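You operate a simulated robot arm through the tools that you are given. There is no shell and no other tool. Be economical: measure what you need, move in short steps, check, and stop when the job is done.

You run a simulated robot arm. Do the job below in one go: nothing can be reset, and whatever is moved stays where it is left.

## Task
Take the tab box from the folding table and put it on top of the green soap.
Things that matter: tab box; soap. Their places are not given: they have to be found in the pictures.

It is judged by the outcome, as a careful person would: the job done as asked, and still so three seconds after it is handed in. It fails if anything else is knocked over, pushed out of place, dropped, spilled or broken.

## Robot
A 7-joint arm with a two-finger parallel gripper, fixed in place. Base frame: the origin is at the foot of the arm, x ahead of it, y to its left, z up; the work surface is at about z = 0. Readings come in mm, degrees, newtons and seconds.
With the tool pointing down near the work surface it reaches from about 220 to 580 mm from the base axis. Its first joint turns from -66.0 to 66.0 degrees. Payload 2.5 kg.
The TCP is the grasp point between the finger pads, 23 mm short of the fingertips. In the tool frame z runs along the fingers and y along their closing line. Largest opening 94 mm; finger width 38, thickness 10; the body of the gripper, 54 by 96 mm, starts 39 mm behind the TCP.
Orientation is that of the tool frame in the base frame, as a unit quaternion [x, y, z, w]. With the fingers straight down and closing along the base's y, the tool's x points along the base's -x, its y along +y and its z along -z.

## Interface
- The arm moves only by the tool play_rows. Its argument "steps" is a list of rows, each a list of 3 entries, a list of its own where there are three numbers: the shift along the base's x, y, z in mm, then the turn, a rotation vector about the base's x, y, z in rad, then the finger opening in mm, from 0 to 94. In form: [[[x, y, z], [wx, wy, wz], hand], ...]. A call has 1 to 10 rows; each row shifts and turns the commanded pose from where the row before left it. A row lasts 0.2 s, in which the tool goes at most 50 mm and 8.6 degrees; a call with a longer step from one row to the next is refused whole, and so is a gripper value outside its range. A pose out of reach is approached as far as the arm can. The call stops where the force on the tool passes 40 N (or 10 N more than at its start, if that is more) or the arm is blocked; 0.2 s more then pass. Each finger travels about 108 mm/s and halts on what it meets, pressing with about 28 N; the grip force reading is that of the motor and also rises with nothing between the fingers. The clock runs only during rows and for 0.2 s after the last one: add rows that do not move to give the fingers time. It gives the time, the measured TCP pose, the force on the tool (base axes), the opening and the grip force at its end, in the units of the frame above (readings bear some noise), and new pictures: "views" is both (left out), scene, wrist or none.
- Cameras (640 x 400 px; columns grow to the right, rows downward): "scene" is fixed at [121.5, -416.5, 544.6]; the picture's right is [0.82, -0.58, 0.00], its down [-0.37, -0.52, -0.77] and it looks along [0.45, 0.63, -0.63] (base axes); focal length 315 px, centre (320, 200). "wrist" rides on the gripper at [86, 16, -74] in the tool frame; the picture's right is [-0.18, 0.98, 0.00], its down [-0.58, -0.11, -0.81] and it looks along [-0.79, -0.15, 0.59] (tool axes); focal length 243 px, centre (320, 200).
- locate(camera, pixels): for up to 12 pixels [column, row] of the newest picture of that camera ("zoom" is the newest enlarged one), the place [x, y, z] in the base frame of the surface seen there, good to about 2 mm, but the place of the scene camera against the robot may be out by one fixed shift of up to 12 mm in any direction. No time passes.
- zoom(camera, box): a new picture of the part [left, top, right, bottom] of that camera's present view, enlarged. No time passes.
- job_done(): hands the job in; it is judged then, once.

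Keep the steps short. Do not move on a guess: measure, check each grasp and each placing, and mend mistakes. In all there are 60 turns and 170 pictures (those below and enlarged ones count). Leave the gripper open and the arm clear of the work at the hand-in unless told otherwise, and finish with a single line.

The tools are called after "Call:" as name(argument=value, ...) on one line, values as JSON. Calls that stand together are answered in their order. play_rows: Moves the arm, as the interface text tells. Its arguments: {"type":"object","properties":{"steps":{"type":"array","items":{"type":"array"}},"views":{"type":"string","enum":["both","scene","wrist","none"]}},"required":["steps"]} The other tools are called the same way: locate (camera, pixels) gives the place of the surface under pixels of a picture; zoom (camera, box) takes an enlarged picture of a part of a camera's view; job_done () hands the job in.

At the start:

```text
time: 0.0
ee_pos: [299.6, -110.5, 248.4]
tcp_rot: [0.0, 1.0, 0.0, 0.0]
wrist_force: [0.2, 0.6, -0.4]
gripper_width: 94.1
finger_force: 0.0
```

scene: 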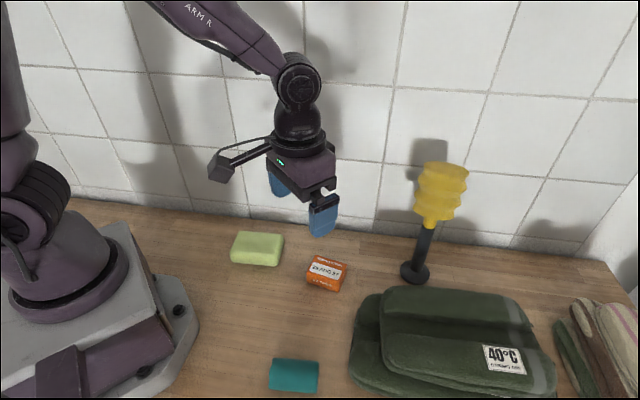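
wrist: 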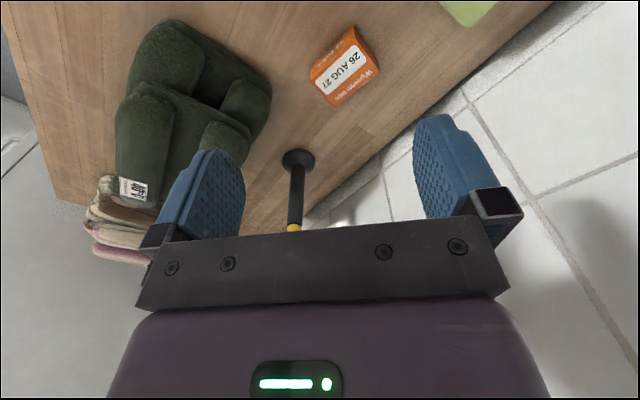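

I see an orange box near (327,273), a light green block near (257,248) and a teal block near (293,375). I'll zoom in to tell them apart.

Call:
zoom(camera="scene", box=[210, 210, 370, 310])

Call:
zoom(camera="scene", box=[220, 330, 332, 400])

Call:
locate(camera="scene", pixels=[[239, 234], [283, 237], [276, 262], [232, 258], [319, 257], [346, 266], [337, 289], [308, 281], [272, 361], [318, 364], [317, 390], [320, 320]])

Call:
locate(camera="wrist", pixels=[[353, 28], [378, 70], [335, 105], [311, 73], [343, 72], [467, 10], [260, 130]])

```text
4.00 times, centred on (290, 260) of scene
```

zoom: 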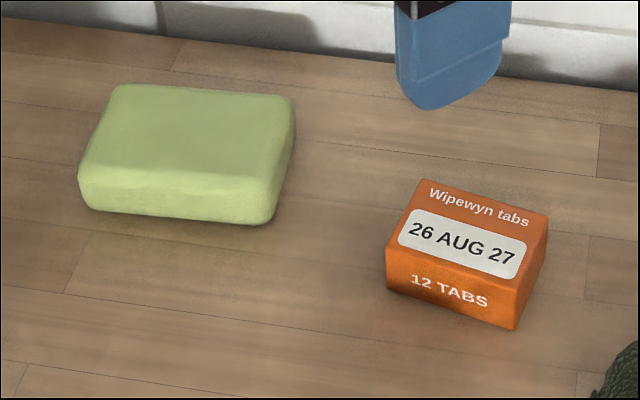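

```text
5.71 times, centred on (276, 365) of scene
```

zoom: 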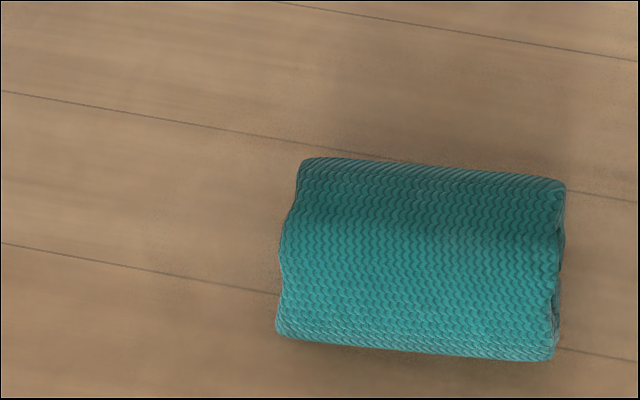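

```text
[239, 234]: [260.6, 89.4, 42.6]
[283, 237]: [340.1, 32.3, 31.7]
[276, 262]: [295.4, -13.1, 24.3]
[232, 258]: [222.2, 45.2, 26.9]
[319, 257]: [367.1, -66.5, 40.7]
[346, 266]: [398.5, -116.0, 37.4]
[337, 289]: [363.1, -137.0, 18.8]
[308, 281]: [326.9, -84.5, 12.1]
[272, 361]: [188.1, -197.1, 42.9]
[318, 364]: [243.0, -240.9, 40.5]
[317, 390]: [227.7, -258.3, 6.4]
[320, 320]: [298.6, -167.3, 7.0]
```

```text
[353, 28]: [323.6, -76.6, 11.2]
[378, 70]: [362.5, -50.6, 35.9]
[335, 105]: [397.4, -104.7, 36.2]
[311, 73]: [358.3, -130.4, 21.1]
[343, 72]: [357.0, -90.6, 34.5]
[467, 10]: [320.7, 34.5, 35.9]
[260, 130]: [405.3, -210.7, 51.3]
```

The light green block is the soap (a bar) and the teal one is a cloth roll. Next I'll measure the box precisely with the wrist camera.

Call:
zoom(camera="wrist", box=[280, 0, 440, 100])

Call:
zoom(camera="wrist", box=[292, 15, 396, 115])

```text
4.00 times, centred on (360, 50) of wrist
```

zoom: 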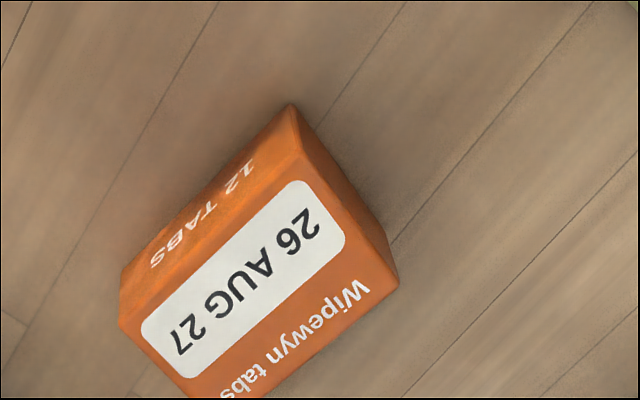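

```text
4.00 times, centred on (344, 65) of wrist
```

zoom: 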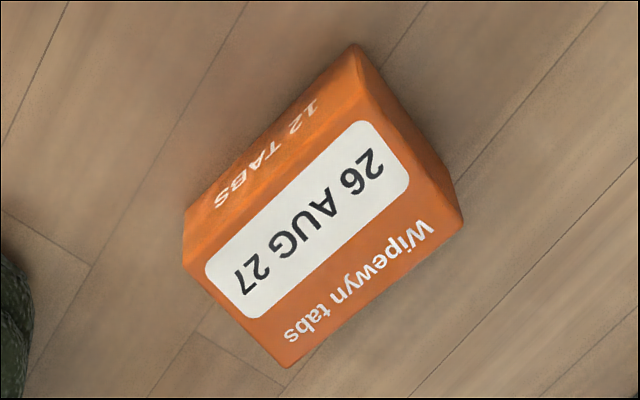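

Now locating the corners of the box's top face, and the table next to it.

Call:
locate(camera="zoom", pixels=[[455, 220], [285, 360], [194, 266], [365, 108], [325, 240], [355, 52], [187, 215], [460, 140], [180, 300], [245, 190]])

Call:
locate(camera="wrist", pixels=[[442, 4], [465, 24], [490, 8], [480, 15], [460, 5]])

```text
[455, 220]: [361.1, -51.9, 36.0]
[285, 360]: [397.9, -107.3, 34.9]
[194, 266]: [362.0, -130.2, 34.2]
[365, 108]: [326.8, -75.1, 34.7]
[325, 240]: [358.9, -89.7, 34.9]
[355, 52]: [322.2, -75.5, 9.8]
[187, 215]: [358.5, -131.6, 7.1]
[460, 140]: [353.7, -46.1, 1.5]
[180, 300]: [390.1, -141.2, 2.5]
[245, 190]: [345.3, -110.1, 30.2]
```

```text
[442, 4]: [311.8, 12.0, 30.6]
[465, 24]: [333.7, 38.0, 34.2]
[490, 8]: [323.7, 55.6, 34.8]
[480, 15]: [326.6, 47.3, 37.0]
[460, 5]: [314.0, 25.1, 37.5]
```

The box's top corners give a centre of about (362,-91), a size of 66 x 43 and a height of 35, with the long axis at about -57°. I'll turn the tool +33° so it closes along the long axis, and shift to where the wrist camera can see the soap.

Call:
play_rows(steps=[[[-10, 12, 0], [0, 0, 0.144], 94], [[-10, 12, 0], [0, 0, 0.144], 94], [[-10, 12, 0], [0, 0, 0.144], 94], [[-10, 12, 0], [0, 0, 0.144], 94]])

```text
time: 1.0
ee_pos: [260.2, -62.7, 251.7]
tcp_rot: [-0.286, 0.958, 0.0, -0.001]
wrist_force: [0.2, -0.6, -0.8]
gripper_width: 93.9
finger_force: 0.0
```

scene: 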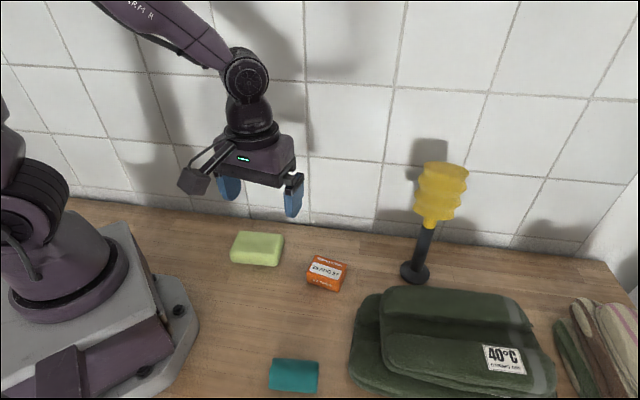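
wrist: 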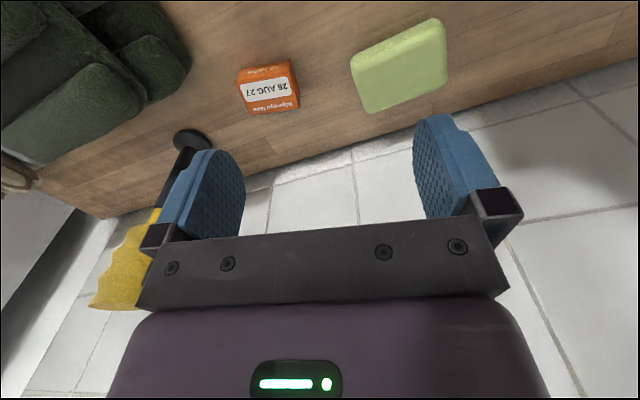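

Soap and box are both fully in the wrist view, so I'll measure them both.

Call:
zoom(camera="wrist", box=[320, 0, 480, 120])

Call:
locate(camera="wrist", pixels=[[355, 65], [440, 23], [445, 75], [368, 108], [400, 70], [380, 60], [425, 45], [240, 84], [293, 73], [297, 107], [250, 113]])

```text
3.33 times, centred on (400, 60) of wrist
```

zoom: 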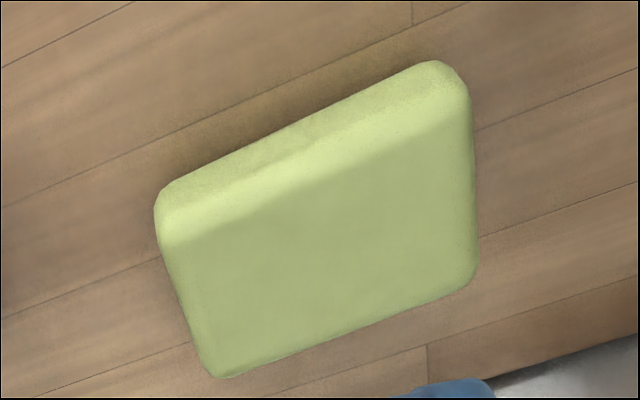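

```text
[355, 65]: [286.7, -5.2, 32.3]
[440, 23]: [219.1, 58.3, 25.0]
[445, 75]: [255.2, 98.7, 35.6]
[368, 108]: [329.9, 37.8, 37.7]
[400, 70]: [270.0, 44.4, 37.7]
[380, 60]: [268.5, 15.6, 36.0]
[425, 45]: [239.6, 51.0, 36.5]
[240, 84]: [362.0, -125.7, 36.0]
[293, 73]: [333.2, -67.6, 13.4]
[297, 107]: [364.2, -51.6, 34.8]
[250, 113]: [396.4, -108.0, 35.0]
```

Call:
locate(camera="zoom", pixels=[[175, 240], [460, 125], [465, 275], [220, 365], [320, 180], [320, 200], [320, 325], [340, 250], [470, 200], [195, 310]])

```text
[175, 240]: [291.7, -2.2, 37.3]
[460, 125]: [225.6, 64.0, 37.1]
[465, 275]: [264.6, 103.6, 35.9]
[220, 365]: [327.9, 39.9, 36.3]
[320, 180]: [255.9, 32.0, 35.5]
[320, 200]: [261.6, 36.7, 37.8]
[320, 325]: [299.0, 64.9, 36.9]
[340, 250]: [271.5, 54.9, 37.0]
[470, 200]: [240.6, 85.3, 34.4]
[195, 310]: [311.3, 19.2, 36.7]
```

The soap's top is at z≈37, centred at (278,51), with its long axis at -45°. The box is centred at (362,-91). I'll move above the box, partway down.

Call:
play_rows(steps=[[[25, -7, 0], [0, 0, 0], 94], [[25, -7, -20], [0, 0, 0], 94], [[26, -7, -40], [0, 0, 0], 94], [[26, -7, -40], [0, 0, 0], 94], [[0, 0, -40], [0, 0, 0], 94], [[0, 0, 0], [0, 0, 0], 94]])

```text
time: 2.4
ee_pos: [364.9, -89.1, 109.6]
tcp_rot: [-0.284, 0.959, 0.0, 0.0]
wrist_force: [0.0, 0.2, 0.9]
gripper_width: 94.2
finger_force: 0.1
```

scene: 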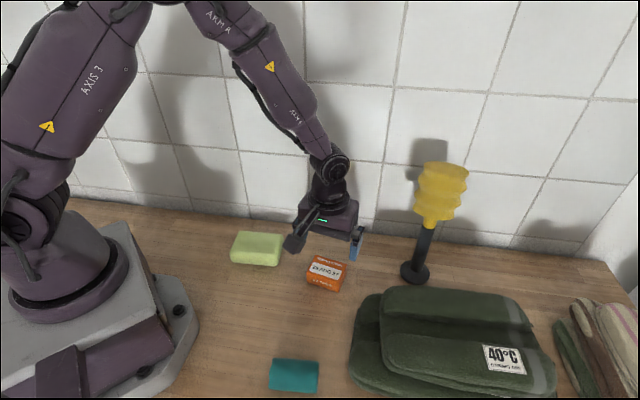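
wrist: 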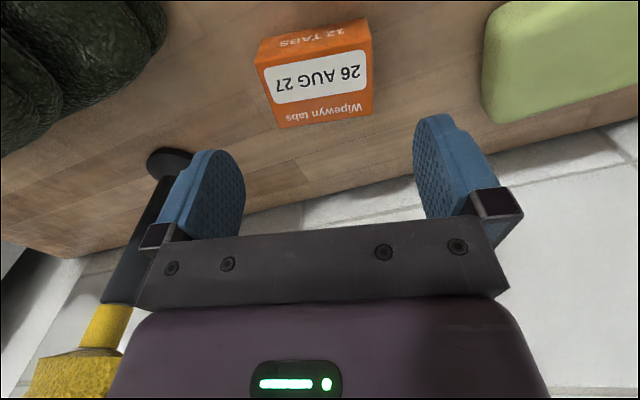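

I'm above the box at (365,-89). I'll measure its corners again from closer.

Call:
locate(camera="wrist", pixels=[[259, 68], [369, 50], [371, 112], [282, 126], [318, 88]])

```text
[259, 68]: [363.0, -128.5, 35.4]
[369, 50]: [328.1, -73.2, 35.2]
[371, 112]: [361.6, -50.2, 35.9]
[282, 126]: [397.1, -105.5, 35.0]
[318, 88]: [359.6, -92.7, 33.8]
```

The box centre is (362.5,-89.4). I'll shift x by -2.5 and go down to z≈28.

Call:
play_rows(steps=[[[-2.5, 0, -25], [0, 0, 0], 94], [[0, 0, -25], [0, 0, 0], 94], [[0, 0, -20], [0, 0, 0], 94], [[0, 0, -11], [0, 0, 0], 94], [[0, 0, 0], [0, 0, 0], 94]])

```text
time: 3.6
ee_pos: [361.1, -88.3, 28.0]
tcp_rot: [-0.283, 0.959, 0.0, 0.001]
wrist_force: [1.0, -0.2, 0.7]
gripper_width: 93.9
finger_force: 0.0
```

scene: 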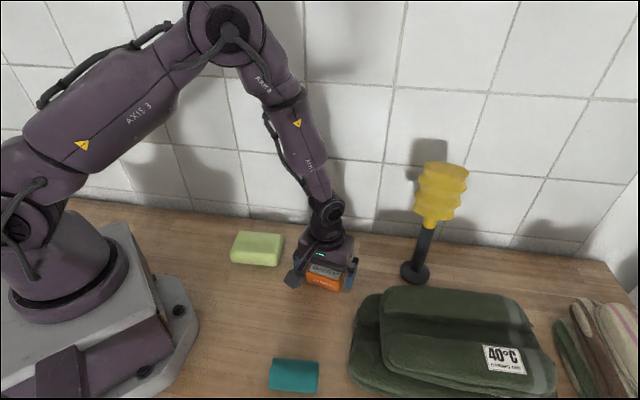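
wrist: 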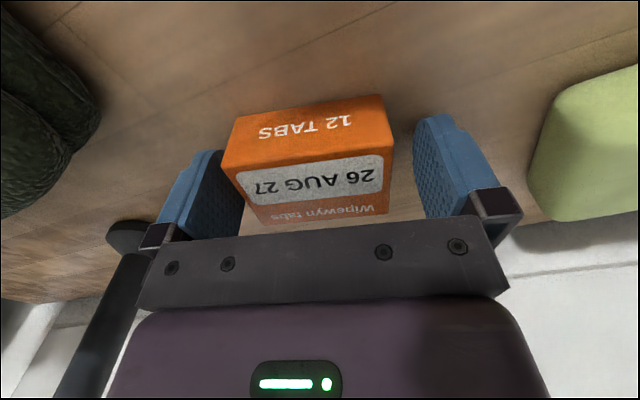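

The box sits between the fingers with clearance on both sides. Next I'll close the gripper.

Call:
play_rows(steps=[[[0, 0, 0], [0, 0, 0], 75], [[0, 0, 0], [0, 0, 0], 60], [[0, 0, 0], [0, 0, 0], 56], [[0, 0, 0], [0, 0, 0], 56]])

```text
time: 4.6
ee_pos: [360.7, -90.2, 27.9]
tcp_rot: [-0.284, 0.959, 0.001, 0.0]
wrist_force: [0.9, 0.0, 0.3]
gripper_width: 69.6
finger_force: 27.5
```

scene: 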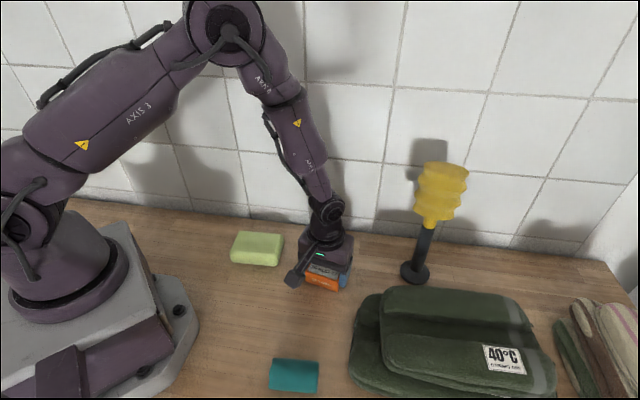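
wrist: 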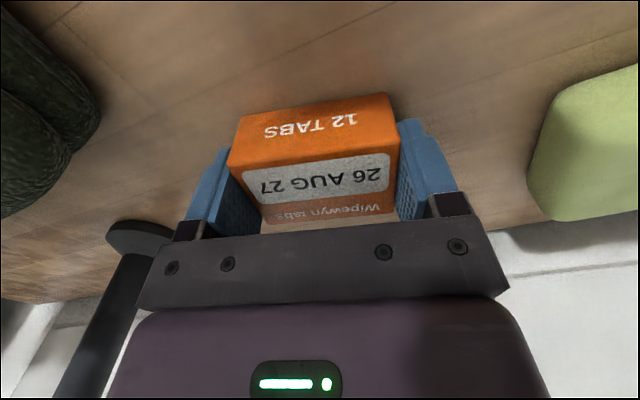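

The grip holds at 69.6 mm and 27.5 N. I'll lift slowly and check.

Call:
play_rows(steps=[[[0, 0, 10], [0, 0, 0], 56], [[0, 0, 20], [0, 0, 0], 56], [[0, 0, 25], [0, 0, 0], 56], [[0, 0, 25], [0, 0, 0], 56], [[0, 0, 20], [0, 0, 0], 56], [[0, 0, 0], [0, 0, 0], 56]])

```text
time: 6.0
ee_pos: [358.6, -90.6, 128.0]
tcp_rot: [-0.284, 0.959, -0.001, 0.0]
wrist_force: [0.1, -0.5, -0.4]
gripper_width: 69.5
finger_force: 28.4
```

scene: 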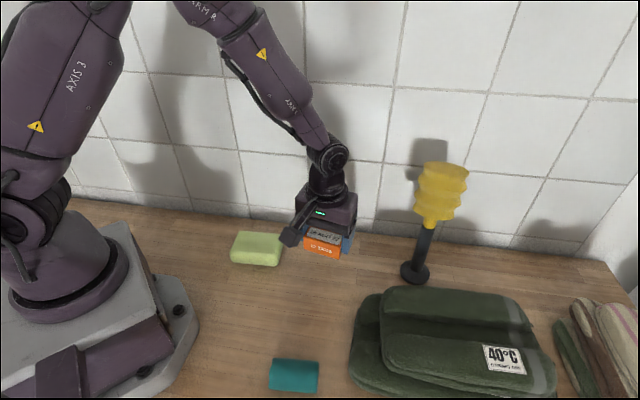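
wrist: 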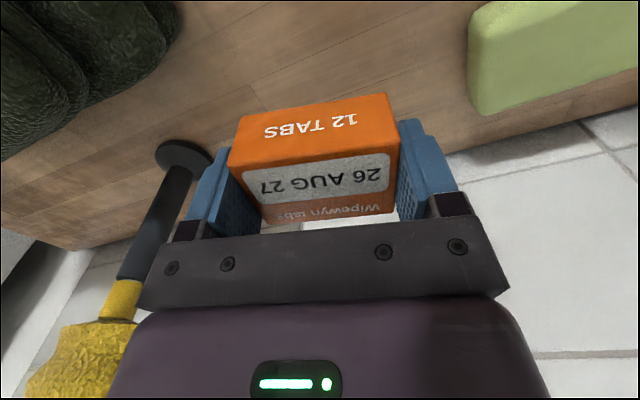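

The box is held firmly. I'll carry it over the soap's centre and turn it 12° to line up.

Call:
play_rows(steps=[[[-13.4, 23.6, 0], [0, 0, 0.035], 56], [[-13.4, 23.6, 0], [0, 0, 0.035], 56], [[-13.4, 23.6, 0], [0, 0, 0.035], 56], [[-13.4, 23.6, 0], [0, 0, 0.035], 56], [[-13.4, 23.6, 0], [0, 0, 0.035], 56], [[-13.4, 23.6, 0], [0, 0, 0.035], 56], [[0, 0, 0], [0, 0, 0], 56]])

```text
time: 7.6
ee_pos: [277.9, 52.2, 128.5]
tcp_rot: [-0.384, 0.923, -0.001, 0.0]
wrist_force: [-0.4, 0.3, -1.4]
gripper_width: 69.3
finger_force: 27.8
```

scene: 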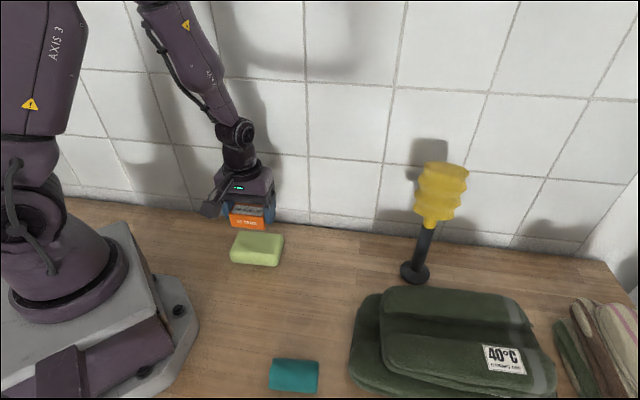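
wrist: 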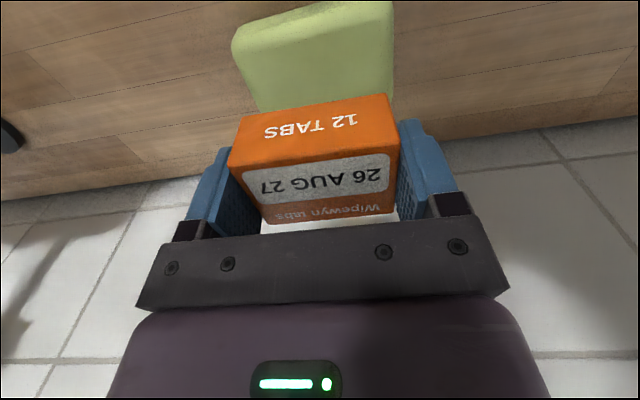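

I'm centred over the soap at (278,52). I'll descend to about 10 mm above contact (contact expected at TCP z≈65).

Call:
play_rows(steps=[[[0, 0, -20], [0, 0, 0], 56], [[0, 0, -20], [0, 0, 0], 56], [[0, 0, -13], [0, 0, 0], 56], [[0, 0, 0], [0, 0, 0], 56]])

Call:
zoom(camera="scene", box=[190, 190, 318, 270])

```text
time: 8.6
ee_pos: [279.8, 51.0, 75.4]
tcp_rot: [-0.383, 0.924, 0.0, 0.0]
wrist_force: [-0.7, -0.7, -0.9]
gripper_width: 69.5
finger_force: 28.0
```

scene: 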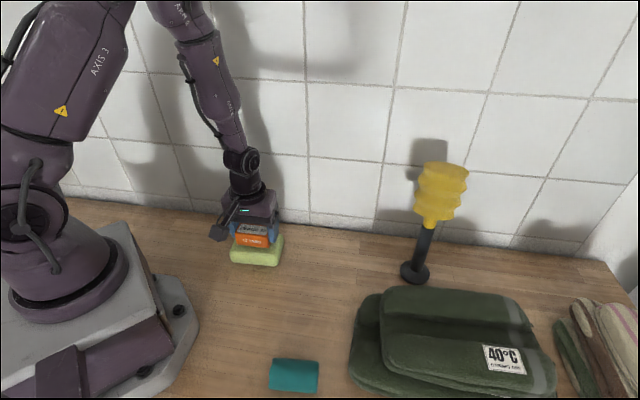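
wrist: 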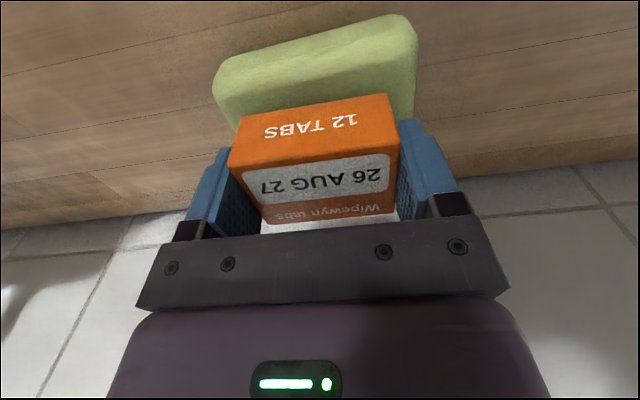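

```text
5.00 times, centred on (254, 230) of scene
```

zoom: 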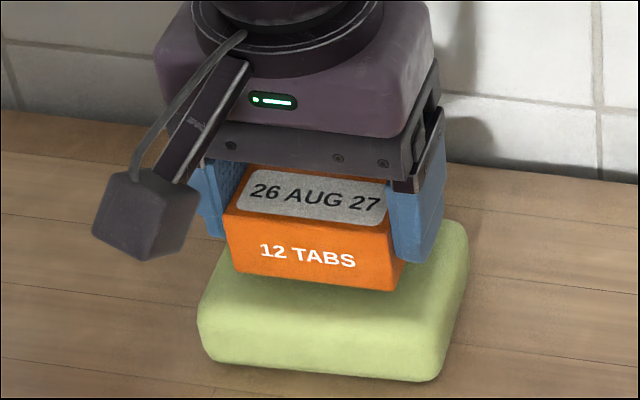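

The box is well placed and lined up. I'll lower it in small steps and watch the force.

Call:
play_rows(steps=[[[0, 0, -4], [0, 0, 0], 56], [[0, 0, -3], [0, 0, 0], 56], [[0, 0, -2], [0, 0, 0], 56], [[0, 0, 0], [0, 0, 0], 56]], views="none")

```text
time: 9.6
ee_pos: [279.7, 52.5, 66.6]
tcp_rot: [-0.383, 0.924, 0.0, -0.001]
wrist_force: [0.3, -0.2, -0.7]
gripper_width: 69.7
finger_force: 28.0
```

No contact at z 66.6. Lowering 1 mm at a time.

Call:
play_rows(steps=[[[0, 0, -1], [0, 0, 0], 56], [[0, 0, 0], [0, 0, 0], 56]], views="none")

Call:
play_rows(steps=[[[0, 0, -1], [0, 0, 0], 56], [[0, 0, 0], [0, 0, 0], 56]], views="none")

Call:
zoom(camera="scene", box=[190, 190, 318, 270])

```text
time: 10.2
ee_pos: [277.8, 53.7, 65.4]
tcp_rot: [-0.383, 0.924, -0.001, -0.001]
wrist_force: [-0.5, 0.3, -0.7]
gripper_width: 69.6
finger_force: 27.8
```

```text
time: 10.8
ee_pos: [278.6, 52.1, 65.0]
tcp_rot: [-0.383, 0.924, 0.0, 0.0]
wrist_force: [-1.4, 0.1, 5.3]
gripper_width: 69.3
finger_force: 28.1
```

```text
5.00 times, centred on (254, 230) of scene
```

zoom: 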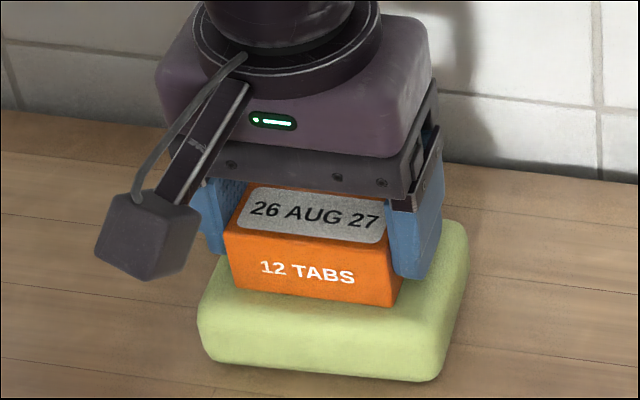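

Contact is made: vertical force rose to 5.3 N. I'll open the fingers gently.

Call:
play_rows(steps=[[[0, 0, 0], [0, 0, 0], 72], [[0, 0, 0], [0, 0, 0], 80], [[0, 0, 0], [0, 0, 0], 94], [[0, 0, 0], [0, 0, 0], 94]])

```text
time: 11.8
ee_pos: [278.7, 53.5, 63.5]
tcp_rot: [-0.383, 0.924, -0.001, 0.0]
wrist_force: [0.2, 0.5, -0.3]
gripper_width: 93.8
finger_force: 0.2
```

scene: 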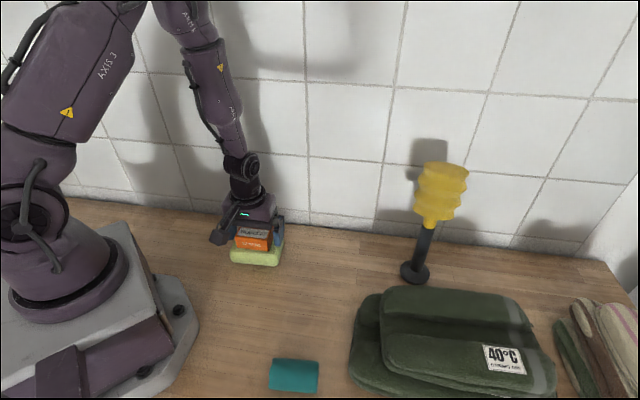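
wrist: 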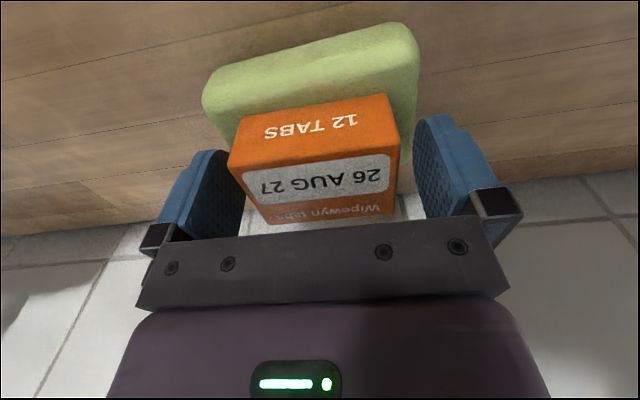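

Released, and the box rests on the soap. I'll rise straight up, then back away.

Call:
play_rows(steps=[[[0, 0, 10], [0, 0, 0], 94], [[0, 0, 25], [0, 0, 0], 94], [[0, 0, 35], [0, 0, 0], 94], [[0, 0, 40], [0, 0, 0], 94], [[0, 0, 40], [0, 0, 0], 94], [[10, -30, 20], [0, 0, 0], 94], [[10, -40, 0], [0, 0, 0], 94], [[10, -40, 0], [0, 0, 0], 94], [[0, 0, 0], [0, 0, 0], 94]])

Call:
zoom(camera="scene", box=[190, 190, 318, 270])

```text
time: 13.8
ee_pos: [308.1, -56.8, 235.3]
tcp_rot: [-0.384, 0.923, 0.0, 0.0]
wrist_force: [-0.4, 0.0, 0.7]
gripper_width: 93.9
finger_force: 0.0
```

scene: 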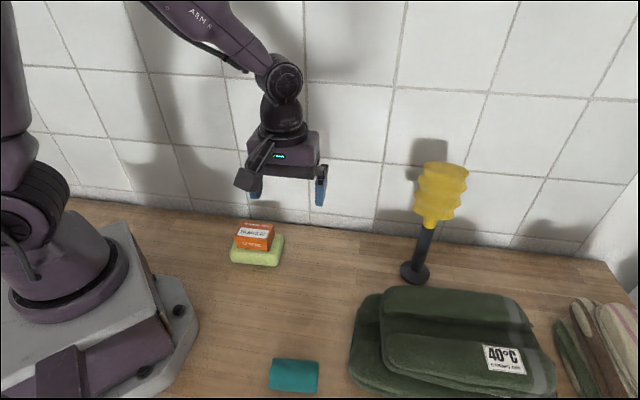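
wrist: 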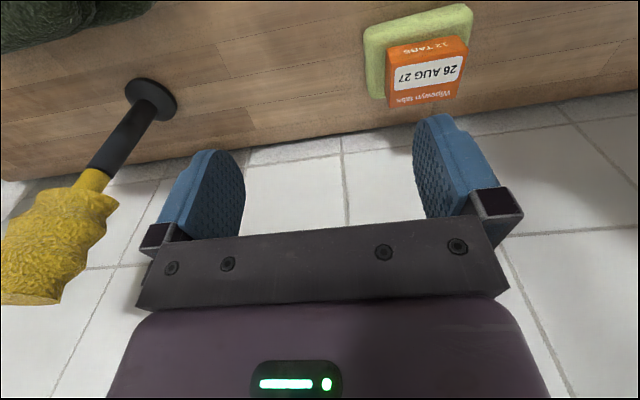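

```text
5.00 times, centred on (254, 230) of scene
```

zoom: 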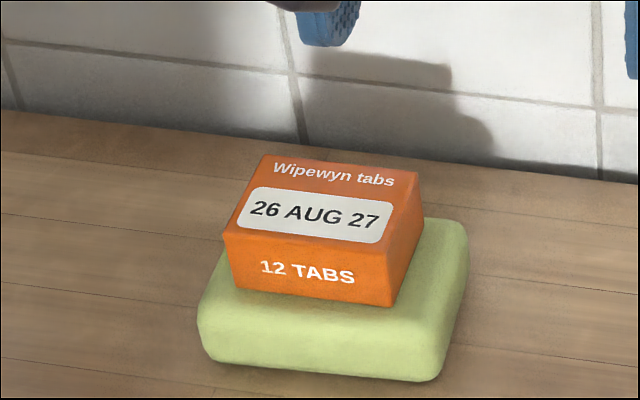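

The box sits flat on the soap. One quick check that it is centred.

Call:
locate(camera="wrist", pixels=[[390, 66], [466, 53], [461, 95], [390, 106]])

```text
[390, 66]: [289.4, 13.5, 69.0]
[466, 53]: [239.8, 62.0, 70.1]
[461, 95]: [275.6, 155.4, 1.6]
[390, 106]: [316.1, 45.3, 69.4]
```

The box's centre is about (278,54) with its top level at z≈69.5, against the soap's centre of (278,51). It is well supported and the arm is clear, so I'm handing in.

Call:
job_done()

```text
The job is handed in.
```

The tab box is resting flat and centred on top of the green soap, nothing else was moved, and the gripper is open and clear.
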